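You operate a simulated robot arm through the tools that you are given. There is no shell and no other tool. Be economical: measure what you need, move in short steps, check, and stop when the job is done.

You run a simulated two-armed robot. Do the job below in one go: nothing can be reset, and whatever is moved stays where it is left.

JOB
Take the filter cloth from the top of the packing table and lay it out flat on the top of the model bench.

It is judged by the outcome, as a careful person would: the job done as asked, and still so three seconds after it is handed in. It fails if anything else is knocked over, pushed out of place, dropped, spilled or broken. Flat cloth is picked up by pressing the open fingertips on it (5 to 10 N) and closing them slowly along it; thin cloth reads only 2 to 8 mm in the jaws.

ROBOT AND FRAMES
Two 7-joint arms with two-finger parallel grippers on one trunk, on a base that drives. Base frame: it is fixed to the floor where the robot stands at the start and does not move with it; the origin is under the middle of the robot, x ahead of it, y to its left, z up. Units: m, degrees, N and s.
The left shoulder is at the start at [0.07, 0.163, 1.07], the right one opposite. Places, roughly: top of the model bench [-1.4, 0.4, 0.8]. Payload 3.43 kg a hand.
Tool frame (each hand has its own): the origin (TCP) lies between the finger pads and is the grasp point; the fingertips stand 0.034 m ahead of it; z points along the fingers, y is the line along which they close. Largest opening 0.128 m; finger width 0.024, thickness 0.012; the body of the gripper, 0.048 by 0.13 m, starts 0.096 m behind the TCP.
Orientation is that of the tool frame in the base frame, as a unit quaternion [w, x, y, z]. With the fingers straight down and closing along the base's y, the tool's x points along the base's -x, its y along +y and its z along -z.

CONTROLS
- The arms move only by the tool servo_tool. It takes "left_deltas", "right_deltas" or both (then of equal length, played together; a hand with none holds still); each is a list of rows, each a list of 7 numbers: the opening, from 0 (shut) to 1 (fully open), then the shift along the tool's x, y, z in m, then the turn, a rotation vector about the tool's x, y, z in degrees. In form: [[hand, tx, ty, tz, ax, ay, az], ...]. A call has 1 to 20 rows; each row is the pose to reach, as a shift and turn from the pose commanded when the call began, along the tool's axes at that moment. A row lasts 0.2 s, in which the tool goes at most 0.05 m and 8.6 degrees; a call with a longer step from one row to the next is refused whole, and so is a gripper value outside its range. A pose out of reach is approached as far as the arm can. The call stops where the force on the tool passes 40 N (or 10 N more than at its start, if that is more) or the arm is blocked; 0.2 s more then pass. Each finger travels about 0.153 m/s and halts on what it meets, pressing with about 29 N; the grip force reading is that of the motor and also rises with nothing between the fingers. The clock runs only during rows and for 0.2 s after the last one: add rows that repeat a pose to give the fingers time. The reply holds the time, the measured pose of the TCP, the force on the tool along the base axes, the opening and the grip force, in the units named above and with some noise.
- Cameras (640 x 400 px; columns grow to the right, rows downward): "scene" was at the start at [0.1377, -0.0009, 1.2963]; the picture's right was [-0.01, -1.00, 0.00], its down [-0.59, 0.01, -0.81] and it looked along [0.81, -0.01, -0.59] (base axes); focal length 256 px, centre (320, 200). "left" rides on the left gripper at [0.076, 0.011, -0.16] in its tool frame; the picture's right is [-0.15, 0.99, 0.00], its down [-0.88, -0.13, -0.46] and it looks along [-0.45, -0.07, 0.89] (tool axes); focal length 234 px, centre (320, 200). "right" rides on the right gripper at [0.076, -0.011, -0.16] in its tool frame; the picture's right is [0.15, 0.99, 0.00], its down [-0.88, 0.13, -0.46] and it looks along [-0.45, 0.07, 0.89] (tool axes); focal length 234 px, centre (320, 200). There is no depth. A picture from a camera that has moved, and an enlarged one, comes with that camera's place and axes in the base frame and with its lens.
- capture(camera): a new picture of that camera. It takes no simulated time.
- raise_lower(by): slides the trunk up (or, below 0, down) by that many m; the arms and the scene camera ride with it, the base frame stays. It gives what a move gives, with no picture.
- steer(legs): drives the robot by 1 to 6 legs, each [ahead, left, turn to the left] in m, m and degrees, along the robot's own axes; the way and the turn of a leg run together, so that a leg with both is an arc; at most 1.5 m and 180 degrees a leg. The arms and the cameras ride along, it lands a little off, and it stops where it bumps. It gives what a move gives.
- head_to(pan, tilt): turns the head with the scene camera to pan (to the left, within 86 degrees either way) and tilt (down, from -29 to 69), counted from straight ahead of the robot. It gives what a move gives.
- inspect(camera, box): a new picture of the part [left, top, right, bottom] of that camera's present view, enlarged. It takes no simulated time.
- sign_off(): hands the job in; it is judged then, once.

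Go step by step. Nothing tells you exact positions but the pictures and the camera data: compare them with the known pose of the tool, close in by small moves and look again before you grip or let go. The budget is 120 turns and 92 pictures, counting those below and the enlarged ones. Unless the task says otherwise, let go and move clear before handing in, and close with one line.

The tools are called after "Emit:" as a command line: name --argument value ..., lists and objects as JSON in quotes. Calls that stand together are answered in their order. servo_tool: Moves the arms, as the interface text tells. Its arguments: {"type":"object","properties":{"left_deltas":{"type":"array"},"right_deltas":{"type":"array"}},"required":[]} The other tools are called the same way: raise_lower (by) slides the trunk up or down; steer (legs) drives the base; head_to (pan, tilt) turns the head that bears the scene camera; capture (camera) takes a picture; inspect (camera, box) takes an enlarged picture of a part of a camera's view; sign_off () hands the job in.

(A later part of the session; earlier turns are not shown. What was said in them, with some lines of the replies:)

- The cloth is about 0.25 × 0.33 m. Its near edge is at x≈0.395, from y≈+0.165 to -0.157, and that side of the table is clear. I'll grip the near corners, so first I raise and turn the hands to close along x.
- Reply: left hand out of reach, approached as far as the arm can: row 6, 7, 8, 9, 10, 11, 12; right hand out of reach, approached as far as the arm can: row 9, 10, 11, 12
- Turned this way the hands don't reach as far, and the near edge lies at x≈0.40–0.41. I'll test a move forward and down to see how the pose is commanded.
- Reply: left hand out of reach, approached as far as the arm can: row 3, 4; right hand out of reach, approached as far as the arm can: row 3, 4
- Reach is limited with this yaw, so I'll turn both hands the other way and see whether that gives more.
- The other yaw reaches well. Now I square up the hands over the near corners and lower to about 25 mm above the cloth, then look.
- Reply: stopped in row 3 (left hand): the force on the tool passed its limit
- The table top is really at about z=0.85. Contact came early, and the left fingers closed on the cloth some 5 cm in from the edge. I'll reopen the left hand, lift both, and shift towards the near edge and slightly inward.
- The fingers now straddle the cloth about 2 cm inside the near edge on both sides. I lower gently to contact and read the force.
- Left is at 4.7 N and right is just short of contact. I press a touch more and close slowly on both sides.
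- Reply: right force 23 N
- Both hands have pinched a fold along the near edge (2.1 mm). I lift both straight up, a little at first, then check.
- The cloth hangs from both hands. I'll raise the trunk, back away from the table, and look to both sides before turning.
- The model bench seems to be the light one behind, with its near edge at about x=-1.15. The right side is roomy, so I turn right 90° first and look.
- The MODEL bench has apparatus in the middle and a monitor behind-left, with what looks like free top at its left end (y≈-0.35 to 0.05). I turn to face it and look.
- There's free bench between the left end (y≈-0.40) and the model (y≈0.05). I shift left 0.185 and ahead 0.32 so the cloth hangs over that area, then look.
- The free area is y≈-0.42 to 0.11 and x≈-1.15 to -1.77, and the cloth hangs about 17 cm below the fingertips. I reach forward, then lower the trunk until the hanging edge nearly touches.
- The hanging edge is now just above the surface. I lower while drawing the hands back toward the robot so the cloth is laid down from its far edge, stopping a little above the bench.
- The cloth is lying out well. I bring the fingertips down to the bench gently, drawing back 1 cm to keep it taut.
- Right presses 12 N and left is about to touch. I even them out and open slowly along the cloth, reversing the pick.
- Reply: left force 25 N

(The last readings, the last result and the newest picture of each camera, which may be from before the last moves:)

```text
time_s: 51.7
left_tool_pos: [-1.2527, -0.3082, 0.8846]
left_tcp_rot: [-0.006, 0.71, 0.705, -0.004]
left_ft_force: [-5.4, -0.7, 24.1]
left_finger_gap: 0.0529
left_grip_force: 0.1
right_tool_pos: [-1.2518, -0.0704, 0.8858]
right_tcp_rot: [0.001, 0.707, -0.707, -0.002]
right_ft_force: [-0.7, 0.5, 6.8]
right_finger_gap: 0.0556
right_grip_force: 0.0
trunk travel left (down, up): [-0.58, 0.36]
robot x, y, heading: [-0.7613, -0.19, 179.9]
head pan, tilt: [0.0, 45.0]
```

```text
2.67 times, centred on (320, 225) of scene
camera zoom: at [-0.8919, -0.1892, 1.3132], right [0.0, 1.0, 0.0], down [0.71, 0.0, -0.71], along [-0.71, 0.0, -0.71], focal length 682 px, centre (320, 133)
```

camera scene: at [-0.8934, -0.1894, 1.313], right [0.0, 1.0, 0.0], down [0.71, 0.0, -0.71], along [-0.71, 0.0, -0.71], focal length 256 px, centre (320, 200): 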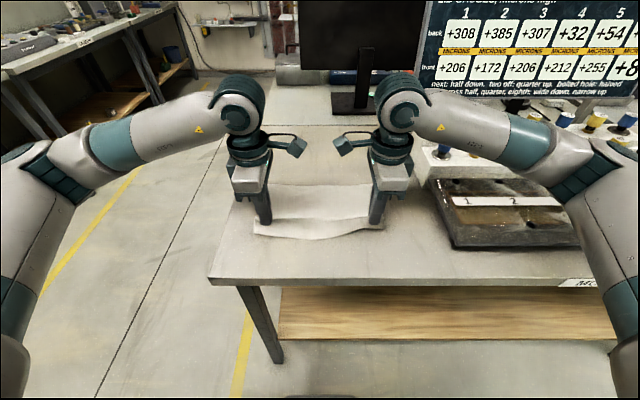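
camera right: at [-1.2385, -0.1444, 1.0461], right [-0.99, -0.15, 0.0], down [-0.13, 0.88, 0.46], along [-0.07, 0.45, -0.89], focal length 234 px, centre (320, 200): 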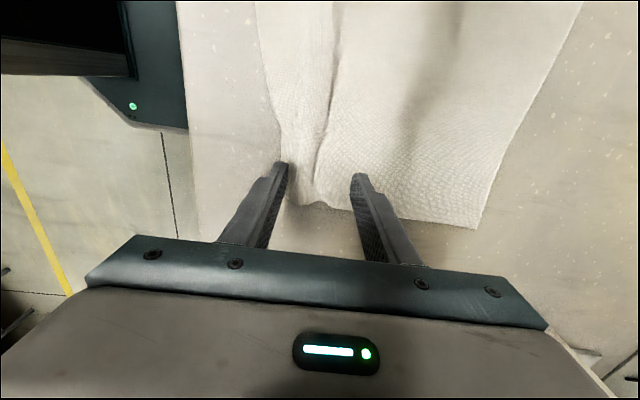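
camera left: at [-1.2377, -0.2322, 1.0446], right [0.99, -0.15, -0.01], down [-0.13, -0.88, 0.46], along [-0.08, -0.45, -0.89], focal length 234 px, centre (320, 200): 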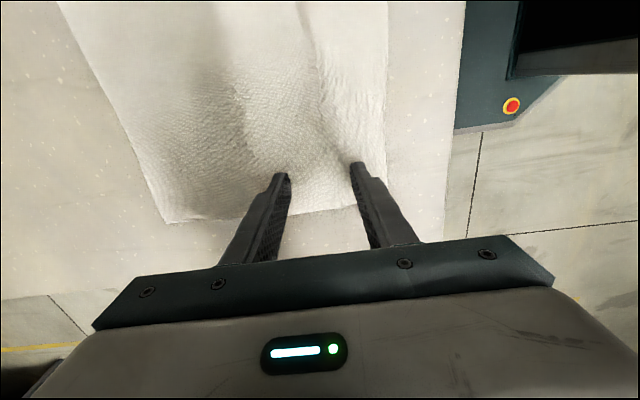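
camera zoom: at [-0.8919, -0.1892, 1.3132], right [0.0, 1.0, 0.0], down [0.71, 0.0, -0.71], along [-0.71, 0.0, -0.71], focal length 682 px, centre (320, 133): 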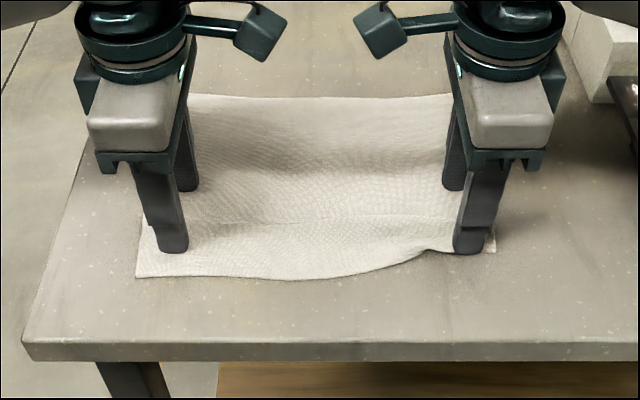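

Released. The left side spread fully, the right near corner still has a small ruck. I lift clear and look.

Emit:
servo_tool --left_deltas '[[0.44, 0, 0, -0.005, 0, 0, 0], [0.44, 0, 0, -0.02, 0, 0, 0], [0.44, 0, 0, -0.05, 0, 0, 0], [0.44, 0, 0, -0.09, 0, 0, 0], [0.44, -0.03, 0, -0.12, 0, 0, 0], [0.44, -0.06, 0, -0.12, 0, 0, 0], [0.44, -0.1, 0, -0.12, 0, 0, 0]]' --right_deltas '[[0.44, 0, 0, -0.005, 0, 0, 0], [0.44, 0, 0, -0.02, 0, 0, 0], [0.44, 0, 0, -0.05, 0, 0, 0], [0.44, 0, 0, -0.09, 0, 0, 0], [0.44, -0.03, 0, -0.12, 0, 0, 0], [0.44, -0.05, 0, -0.12, 0, 0, 0], [0.44, -0.07, 0, -0.12, 0, 0, 0]]'

Emit:
inspect --camera "scene" --box '[200, 150, 440, 300]'

Emit:
capture --camera "right"

```text
time_s: 53.3
left_tool_pos: [-1.2511, -0.4093, 1.0025]
left_tcp_rot: [-0.006, 0.71, 0.704, -0.004]
left_ft_force: [0.3, -0.1, 0.3]
left_finger_gap: 0.0562
left_grip_force: 0.0
right_tool_pos: [-1.2505, 0.0009, 1.0075]
right_tcp_rot: [0.002, 0.708, -0.707, -0.001]
right_ft_force: [0.4, -0.8, 0.6]
right_finger_gap: 0.0563
right_grip_force: 0.1
trunk travel left (down, up): [-0.58, 0.36]
robot x, y, heading: [-0.7624, -0.1898, 180.0]
head pan, tilt: [0.0, 45.0]
```

```text
2.67 times, centred on (320, 225) of scene
camera zoom: at [-0.892, -0.1903, 1.3132], right [0.0, 1.0, 0.0], down [0.71, 0.0, -0.71], along [-0.71, 0.0, -0.71], focal length 682 px, centre (320, 133)
```

zoom: 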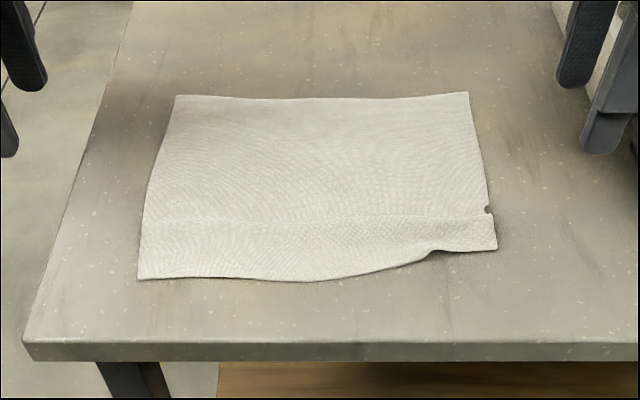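

```text
62 pictures are left
camera right: at [-1.2372, -0.0748, 1.1665], right [-0.99, -0.15, 0.0], down [-0.13, 0.88, 0.46], along [-0.07, 0.45, -0.89], focal length 234 px, centre (320, 200)
```

right: 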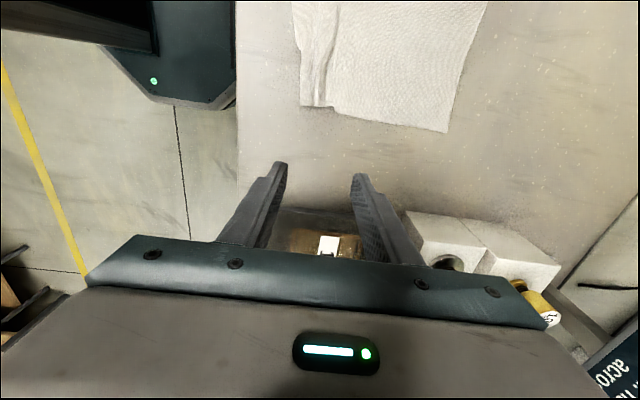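

There's a small overlapped fold at the near right corner. I'll look closer.

Emit:
inspect --camera "scene" --box '[330, 210, 410, 260]'

Emit:
inspect --camera "right" --box '[260, 0, 500, 150]'

```text
8.00 times, centred on (370, 235) of scene
camera zoom: at [-0.892, -0.1903, 1.3132], right [0.0, 1.0, 0.0], down [0.71, 0.0, -0.71], along [-0.71, 0.0, -0.71], focal length 2047 px, centre (-80, -80)
```

zoom: 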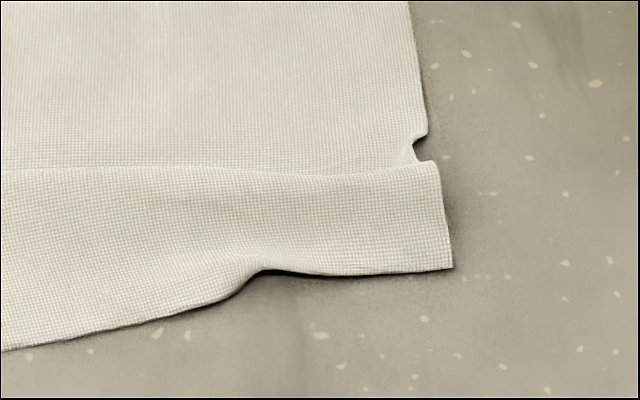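

```text
2.67 times, centred on (380, 75) of right
camera zoom: at [-1.2372, -0.0748, 1.1665], right [-0.99, -0.15, 0.0], down [-0.13, 0.88, 0.46], along [-0.07, 0.45, -0.89], focal length 624 px, centre (160, 533)
```

zoom: 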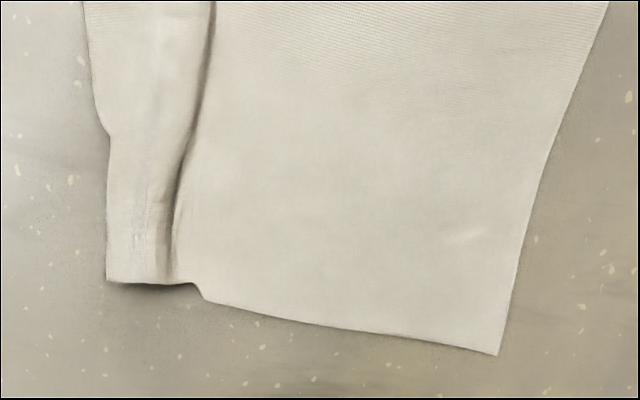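

It is a Z-fold: the near strip (x≈-1.218 to -1.253) laps back over the cloth. I'll set the right hand astride it, near finger on the strip and far finger on the main cloth. Then I press and open, keeping the far finger still.

Emit:
servo_tool --right_deltas '[[0.32, 0.03, 0.003, 0, 0, 0, 0], [0.32, 0.069, 0.008, 0, 0, 0, 0], [0.32, 0.069, 0.008, 0.04, 0, 0, 0], [0.32, 0.069, 0.008, 0.08, 0, 0, 0], [0.32, 0.069, 0.008, 0.105, 0, 0, 0], [0.32, 0.069, 0.008, 0.117, 0, 0, 0], [0.32, 0.069, 0.008, 0.119, 0, 0, 0], [0.32, 0.069, 0.008, 0.119, 0, 0, 0]]'

Emit:
capture --camera "right"

Emit:
inspect --camera "scene" --box '[290, 180, 450, 280]'

```text
time_s: 55.1
left_tool_pos: [-1.2527, -0.4074, 1.0033]
left_tcp_rot: [-0.006, 0.71, 0.704, -0.004]
left_ft_force: [0.2, 1.2, -0.1]
left_finger_gap: 0.0564
left_grip_force: 0.1
right_tool_pos: [-1.2613, -0.0688, 0.8871]
right_tcp_rot: [-0.001, -0.707, 0.707, 0.001]
right_ft_force: [-0.4, 0.1, -0.7]
right_finger_gap: 0.041
right_grip_force: 0.1
trunk travel left (down, up): [-0.58, 0.36]
robot x, y, heading: [-0.7585, -0.1911, 180.2]
head pan, tilt: [0.0, 45.0]
```

```text
59 pictures are left
camera right: at [-1.2479, -0.1437, 1.0462], right [-0.99, -0.15, 0.0], down [-0.13, 0.88, 0.46], along [-0.07, 0.45, -0.89], focal length 234 px, centre (320, 200)
```

right: 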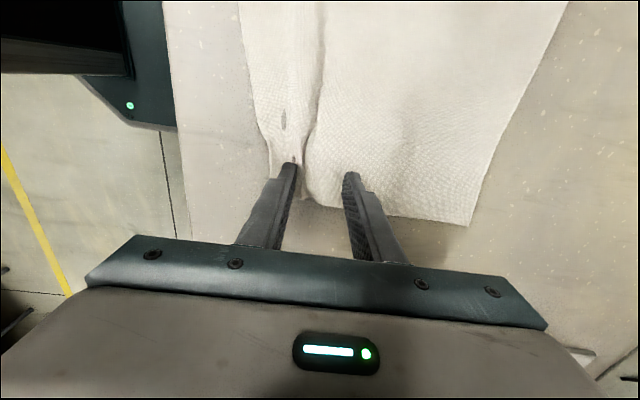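

```text
4.00 times, centred on (370, 230) of scene
camera zoom: at [-0.8934, -0.1894, 1.313], right [0.0, 1.0, 0.0], down [0.71, 0.0, -0.71], along [-0.71, 0.0, -0.71], focal length 1023 px, centre (120, 80)
```

zoom: 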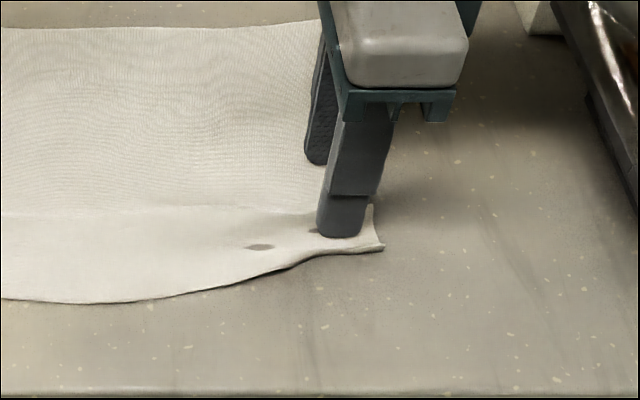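

The fingers are astride the fold. I press a little more and spread, with the near finger pulling toward the robot.

Emit:
servo_tool --right_deltas '[[0.32, 0, 0, 0.0015, 0, 0, 0], [0.32, 0, 0, 0.002, 0, 0, 0], [0.36, 0, -0.0025, 0.002, 0, 0, 0], [0.4, 0, -0.005, 0.002, 0, 0, 0], [0.44, 0, -0.0075, 0.002, 0, 0, 0], [0.48, 0, -0.01, 0.002, 0, 0, 0], [0.52, 0, -0.0125, 0.002, 0, 0, 0], [0.56, 0, -0.015, 0.002, 0, 0, 0], [0.6, 0, -0.018, 0.002, 0, 0, 0], [0.6, 0, -0.018, 0.002, 0, 0, 0]]'

Emit:
capture --camera "right"

Emit:
inspect --camera "scene" --box '[290, 180, 450, 280]'

```text
time_s: 57.3
left_tool_pos: [-1.2527, -0.4078, 1.0029]
left_tcp_rot: [-0.007, 0.71, 0.704, -0.004]
left_ft_force: [0.3, 0.1, -0.4]
left_finger_gap: 0.0564
left_grip_force: 0.0
right_tool_pos: [-1.2432, -0.0688, 0.8863]
right_tcp_rot: [0.001, 0.708, -0.707, -0.001]
right_ft_force: [-4.4, -0.3, 21.3]
right_finger_gap: 0.0735
right_grip_force: 0.1
trunk travel left (down, up): [-0.58, 0.36]
robot x, y, heading: [-0.764, -0.1862, 180.2]
head pan, tilt: [0.0, 45.0]
```

```text
57 pictures are left
camera right: at [-1.2298, -0.1439, 1.0451], right [-0.99, -0.15, 0.0], down [-0.13, 0.88, 0.46], along [-0.07, 0.45, -0.89], focal length 234 px, centre (320, 200)
```

right: 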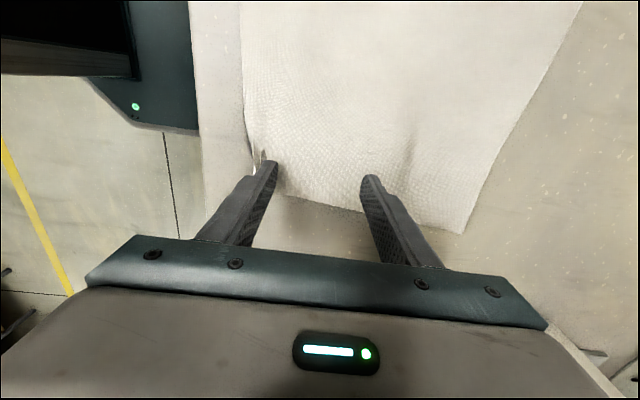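

```text
4.00 times, centred on (370, 230) of scene
camera zoom: at [-0.8925, -0.19, 1.3132], right [0.0, 1.0, 0.0], down [0.71, 0.0, -0.71], along [-0.71, 0.0, -0.71], focal length 1023 px, centre (120, 80)
```

zoom: 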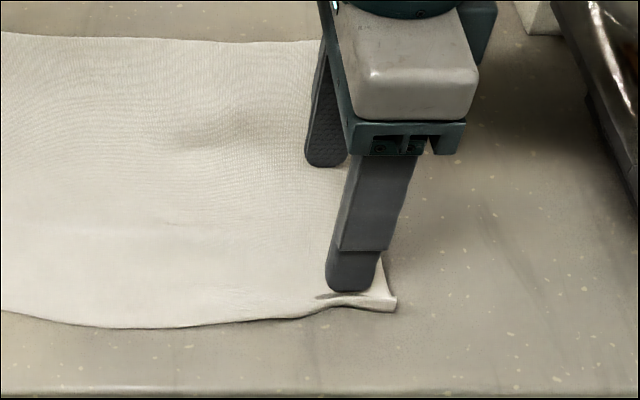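

The fold has opened out. I lift clear and look again.

Emit:
servo_tool --right_deltas '[[0.6, 0, 0, -0.004, 0, 0, 0], [0.6, 0, 0, -0.015, 0, 0, 0], [0.6, 0, 0, -0.05, 0, 0, 0], [0.6, 0, 0, -0.09, 0, 0, 0], [0.6, -0.04, 0, -0.12, 0, 0, 0], [0.6, -0.07, 0, -0.12, 0, 0, 0], [0.6, -0.07, 0, -0.12, 0, 0, 0]]'

Emit:
inspect --camera "scene" --box '[200, 150, 440, 300]'

Emit:
inspect --camera "scene" --box '[330, 220, 410, 270]'

```text
time_s: 58.9
left_tool_pos: [-1.2516, -0.4082, 1.0017]
left_tcp_rot: [-0.005, 0.71, 0.704, -0.003]
left_ft_force: [-0.2, 0.5, -0.4]
left_finger_gap: 0.0561
left_grip_force: 0.0
right_tool_pos: [-1.2416, 0.0005, 1.0046]
right_tcp_rot: [0.001, 0.708, -0.707, -0.001]
right_ft_force: [-0.1, 0.3, -0.3]
right_finger_gap: 0.0768
right_grip_force: 0.1
trunk travel left (down, up): [-0.58, 0.36]
robot x, y, heading: [-0.7657, -0.193, 179.8]
head pan, tilt: [0.0, 45.0]
```

```text
2.67 times, centred on (320, 225) of scene
camera zoom: at [-0.8935, -0.1902, 1.313], right [0.0, 1.0, 0.0], down [0.71, 0.0, -0.71], along [-0.71, 0.0, -0.71], focal length 682 px, centre (320, 133)
```

zoom: 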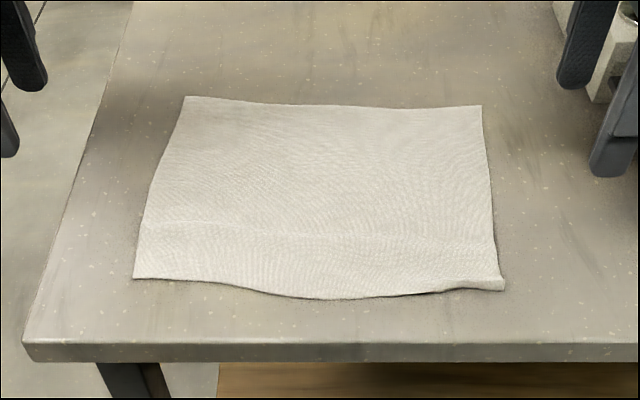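

```text
8.00 times, centred on (370, 245) of scene
camera zoom: at [-0.8935, -0.1902, 1.313], right [0.0, 1.0, 0.0], down [0.71, 0.0, -0.71], along [-0.71, 0.0, -0.71], focal length 2047 px, centre (-80, -160)
```

zoom: 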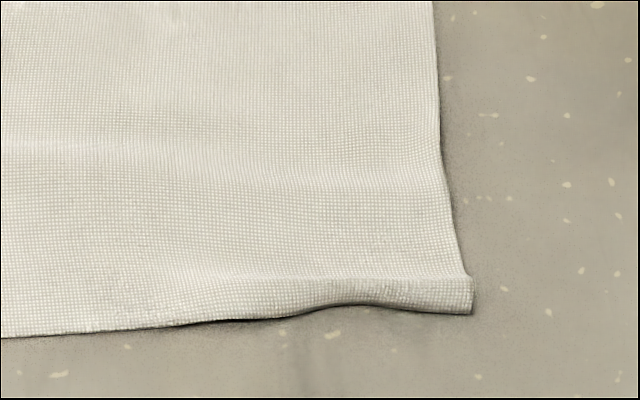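

It is nearly flat, with only a small raised ripple at the near right corner. I'll press it with closed fingertips and draw it slightly outward.

Emit:
servo_tool --right_deltas '[[0.3, 0.03, -0.025, 0, 0, 0, 0], [0, 0.0625, -0.0536, 0, 0, 0, 0], [0, 0.0625, -0.0536, 0.04, 0, 0, 0], [0, 0.0625, -0.0536, 0.08, 0, 0, 0], [0, 0.0625, -0.0536, 0.1, 0, 0, 0], [0, 0.0625, -0.0536, 0.112, 0, 0, 0], [0, 0.0625, -0.0536, 0.117, 0, 0, 0], [0, 0.0625, -0.0536, 0.1185, 0, 0, 0], [0, 0.0625, -0.0536, 0.1195, 0, 0, 0], [0, 0.0625, -0.0576, 0.1195, 0, 0, 0], [0, 0.0625, -0.0616, 0.1195, 0, 0, 0], [0, 0.0625, -0.0616, 0.1195, 0, 0, 0], [0, 0.0625, -0.0616, 0.11, 0, 0, 0], [0, 0.0625, -0.0616, 0.08, 0, 0, 0], [0, 0.0625, -0.0616, 0.04, 0, 0, 0], [0, 0.0625, -0.0616, 0, 0, 0, 0], [0, 0.02, -0.05, 0, 0, 0, 0], [0, 0, -0.04, 0, 0, 0, 0]]'

Emit:
inspect --camera "scene" --box '[200, 150, 440, 300]'

Emit:
inspect --camera "scene" --box '[330, 220, 410, 270]'

Emit:
inspect --camera "scene" --box '[240, 220, 320, 270]'

```text
time_s: 62.7
left_tool_pos: [-1.2519, -0.4085, 1.0019]
left_tcp_rot: [-0.005, 0.71, 0.704, -0.003]
left_ft_force: [-0.5, -0.1, -0.5]
left_finger_gap: 0.056
left_grip_force: 0.2
right_tool_pos: [-1.2043, 0.0035, 1.0041]
right_tcp_rot: [0.0, 0.707, -0.707, -0.001]
right_ft_force: [0.2, -0.9, -0.3]
right_finger_gap: 0.0
right_grip_force: 28.4
trunk travel left (down, up): [-0.58, 0.36]
robot x, y, heading: [-0.7608, -0.1903, 180.0]
head pan, tilt: [0.0, 45.0]
```

```text
2.67 times, centred on (320, 225) of scene
camera zoom: at [-0.8933, -0.1901, 1.313], right [0.0, 1.0, 0.0], down [0.71, 0.0, -0.71], along [-0.71, 0.0, -0.71], focal length 682 px, centre (320, 133)
```

zoom: 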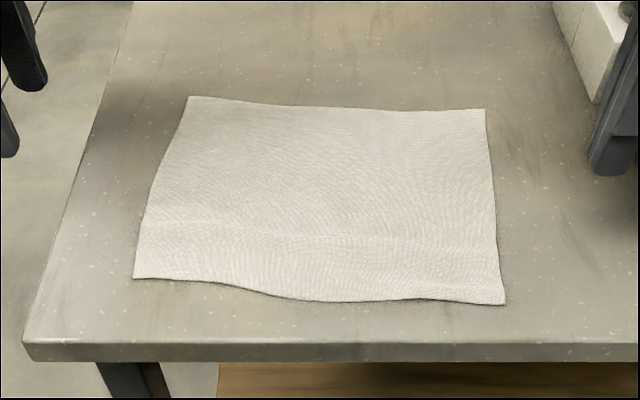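

```text
8.00 times, centred on (370, 245) of scene
camera zoom: at [-0.8933, -0.1901, 1.313], right [0.0, 1.0, 0.0], down [0.71, 0.0, -0.71], along [-0.71, 0.0, -0.71], focal length 2047 px, centre (-80, -160)
```

zoom: 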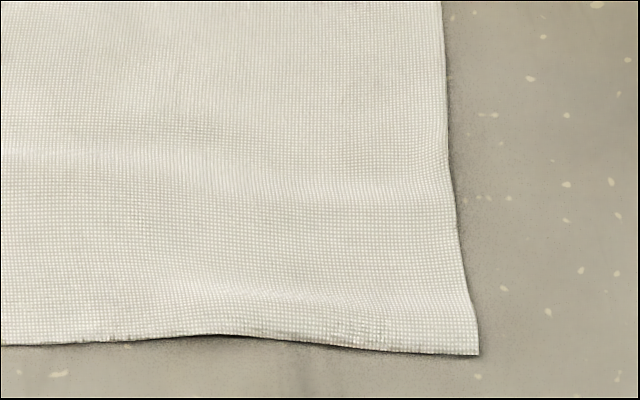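

```text
8.00 times, centred on (280, 245) of scene
camera zoom: at [-0.8933, -0.1901, 1.313], right [0.0, 1.0, 0.0], down [0.71, 0.0, -0.71], along [-0.71, 0.0, -0.71], focal length 2047 px, centre (640, -160)
```

zoom: 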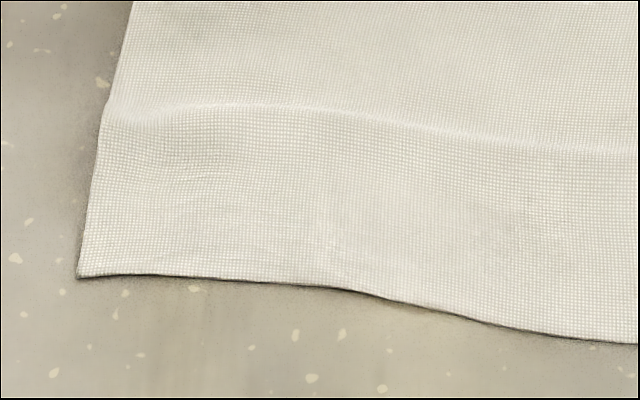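

The right side is flat now. The left near corner still has a low ridge of about 1 cm of slack, so I draw that corner out with the closed left fingertips.

Emit:
servo_tool --left_deltas '[[0.2, 0.045, 0.025, 0, 0, 0, 0], [0, 0.0935, 0.047, 0, 0, 0, 0], [0, 0.0935, 0.047, 0.04, 0, 0, 0], [0, 0.0935, 0.047, 0.08, 0, 0, 0], [0, 0.0935, 0.047, 0.1, 0, 0, 0], [0, 0.0935, 0.047, 0.11, 0, 0, 0], [0, 0.0935, 0.047, 0.115, 0, 0, 0], [0, 0.0935, 0.047, 0.117, 0, 0, 0], [0, 0.0935, 0.051, 0.117, 0, 0, 0], [0, 0.0935, 0.055, 0.117, 0, 0, 0], [0, 0.0935, 0.06, 0.117, 0, 0, 0], [0, 0.0935, 0.06, 0.117, 0, 0, 0], [0, 0.0935, 0.06, 0.11, 0, 0, 0], [0, 0.0935, 0.06, 0.08, 0, 0, 0], [0, 0.0935, 0.06, 0.04, 0, 0, 0], [0, 0.0935, 0.06, 0, 0, 0, 0], [0, 0.045, 0.06, 0, 0, 0, 0], [0, 0, 0.06, 0, 0, 0, 0]]'

Emit:
inspect --camera "scene" --box '[200, 150, 440, 300]'

Emit:
inspect --camera "scene" --box '[240, 220, 320, 270]'

```text
refused: row 1 steps farther than a row can; nothing moved
```

```text
2.67 times, centred on (320, 225) of scene
camera zoom: at [-0.8933, -0.1901, 1.313], right [0.0, 1.0, 0.0], down [0.71, 0.0, -0.71], along [-0.71, 0.0, -0.71], focal length 682 px, centre (320, 133)
```

zoom: 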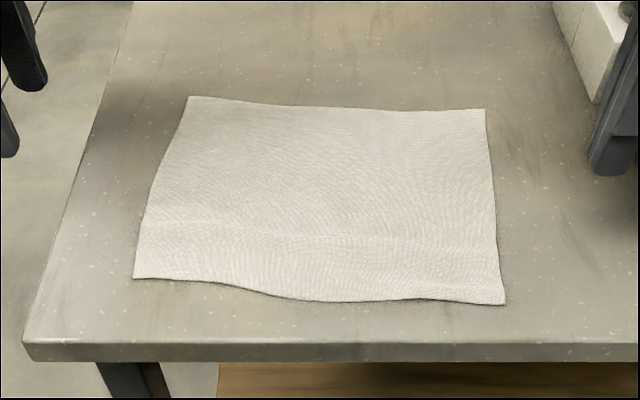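

```text
8.00 times, centred on (280, 245) of scene
camera zoom: at [-0.8933, -0.1901, 1.313], right [0.0, 1.0, 0.0], down [0.71, 0.0, -0.71], along [-0.71, 0.0, -0.71], focal length 2047 px, centre (640, -160)
```

zoom: 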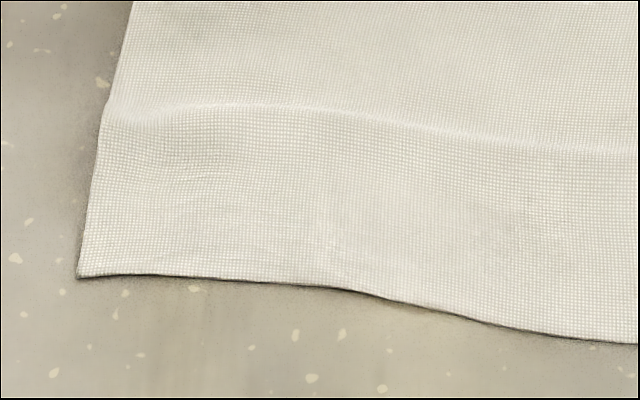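

The call was refused because one step was too long. I repeat it with smaller steps.

Emit:
servo_tool --left_deltas '[[0.2, 0.031, 0.016, 0, 0, 0, 0], [0, 0.062, 0.032, 0, 0, 0, 0], [0, 0.0935, 0.047, 0, 0, 0, 0], [0, 0.0935, 0.047, 0.04, 0, 0, 0], [0, 0.0935, 0.047, 0.08, 0, 0, 0], [0, 0.0935, 0.047, 0.1, 0, 0, 0], [0, 0.0935, 0.047, 0.11, 0, 0, 0], [0, 0.0935, 0.047, 0.115, 0, 0, 0], [0, 0.0935, 0.047, 0.117, 0, 0, 0], [0, 0.0935, 0.051, 0.117, 0, 0, 0], [0, 0.0935, 0.055, 0.117, 0, 0, 0], [0, 0.0935, 0.06, 0.117, 0, 0, 0], [0, 0.0935, 0.06, 0.117, 0, 0, 0], [0, 0.0935, 0.06, 0.11, 0, 0, 0], [0, 0.0935, 0.06, 0.08, 0, 0, 0], [0, 0.0935, 0.06, 0.04, 0, 0, 0], [0, 0.0935, 0.06, 0, 0, 0, 0], [0, 0.05, 0.06, 0, 0, 0, 0], [0, 0.01, 0.06, 0, 0, 0, 0]]'

Emit:
inspect --camera "scene" --box '[200, 150, 440, 300]'

Emit:
inspect --camera "scene" --box '[240, 220, 320, 270]'

```text
time_s: 66.7
left_tool_pos: [-1.1906, -0.3976, 1.0047]
left_tcp_rot: [-0.006, 0.71, 0.704, -0.003]
left_ft_force: [0.6, -0.2, 0.2]
left_finger_gap: 0.0
left_grip_force: 28.5
right_tool_pos: [-1.2043, 0.0017, 1.0034]
right_tcp_rot: [-0.001, -0.707, 0.707, 0.002]
right_ft_force: [0.1, 0.6, 0.1]
right_finger_gap: 0.0001
right_grip_force: 29.4
trunk travel left (down, up): [-0.58, 0.36]
robot x, y, heading: [-0.7625, -0.1906, 180.2]
head pan, tilt: [0.0, 45.0]
```

```text
2.67 times, centred on (320, 225) of scene
camera zoom: at [-0.8926, -0.1902, 1.3131], right [0.0, 1.0, 0.0], down [0.71, 0.0, -0.71], along [-0.71, 0.0, -0.71], focal length 682 px, centre (320, 133)
```

zoom: 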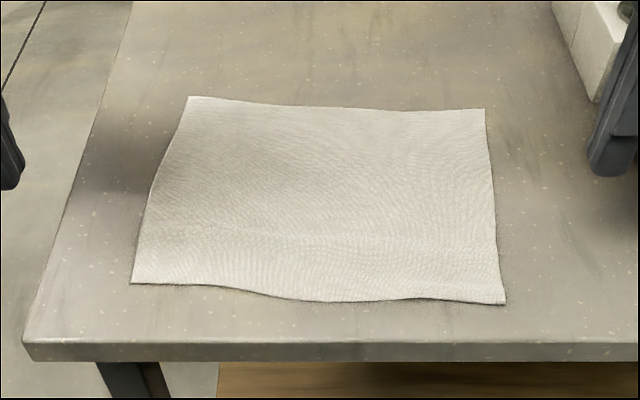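

```text
8.00 times, centred on (280, 245) of scene
camera zoom: at [-0.8926, -0.1902, 1.3131], right [0.0, 1.0, 0.0], down [0.71, 0.0, -0.71], along [-0.71, 0.0, -0.71], focal length 2047 px, centre (640, -160)
```

zoom: 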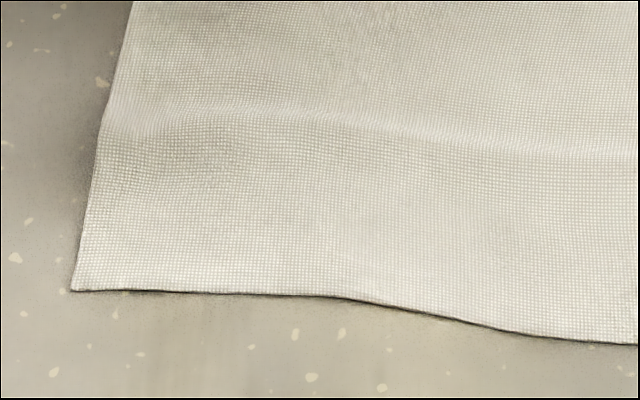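

The cloth now lies flat and fully spread on the model bench, with the neighbouring apparatus untouched. I raise, back away, and take one last look.

Emit:
raise_lower --by 0.1

Emit:
steer --legs '[[-0.25, 0, 0]]'

Emit:
capture --camera "scene"

```text
time_s: 68.1
left_tool_pos: [-1.1925, -0.3968, 1.1029]
left_tcp_rot: [-0.005, 0.71, 0.705, -0.004]
left_ft_force: [-0.3, -0.4, 0.1]
left_finger_gap: 0.0001
left_grip_force: 28.8
right_tool_pos: [-1.2049, 0.0029, 1.1034]
right_tcp_rot: [0.001, 0.707, -0.707, 0.0]
right_ft_force: [-0.4, 0.4, -0.2]
right_finger_gap: 0.0
right_grip_force: 28.7
trunk travel left (down, up): [-0.68, 0.26]
robot x, y, heading: [-0.7607, -0.188, 179.7]
head pan, tilt: [0.0, 45.0]
```

```text
time_s: 69.9
left_tool_pos: [-0.9482, -0.3981, 1.1045]
left_tcp_rot: [-0.005, 0.709, 0.705, -0.004]
left_ft_force: [0.0, -0.4, 0.1]
left_finger_gap: 0.0001
left_grip_force: 29.1
right_tool_pos: [-0.9604, 0.0014, 1.1037]
right_tcp_rot: [0.001, 0.708, -0.706, -0.001]
right_ft_force: [-1.0, 0.1, -0.3]
right_finger_gap: 0.0
right_grip_force: 28.2
trunk travel left (down, up): [-0.68, 0.26]
robot x, y, heading: [-0.5179, -0.1922, -180.0]
head pan, tilt: [0.0, 45.0]
```

```text
46 pictures are left
camera scene: at [-0.6493, -0.1897, 1.4129], right [0.0, 1.0, 0.0], down [0.71, 0.0, -0.71], along [-0.71, 0.0, -0.71], focal length 256 px, centre (320, 200)
```

scene: 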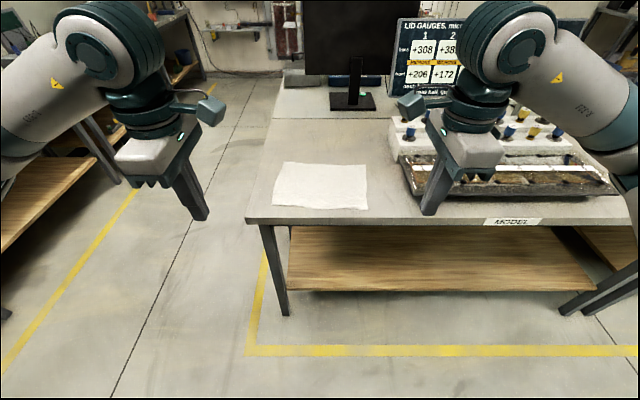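

The cloth lies flat on the model bench, the hands are clear, and nothing else has moved. I hand the job in.

Emit:
sign_off

```text
The job is handed in.
```

The filter cloth is laid out flat on the top of the model bench, and I saw nothing else moved or knocked over there or on the packing table.
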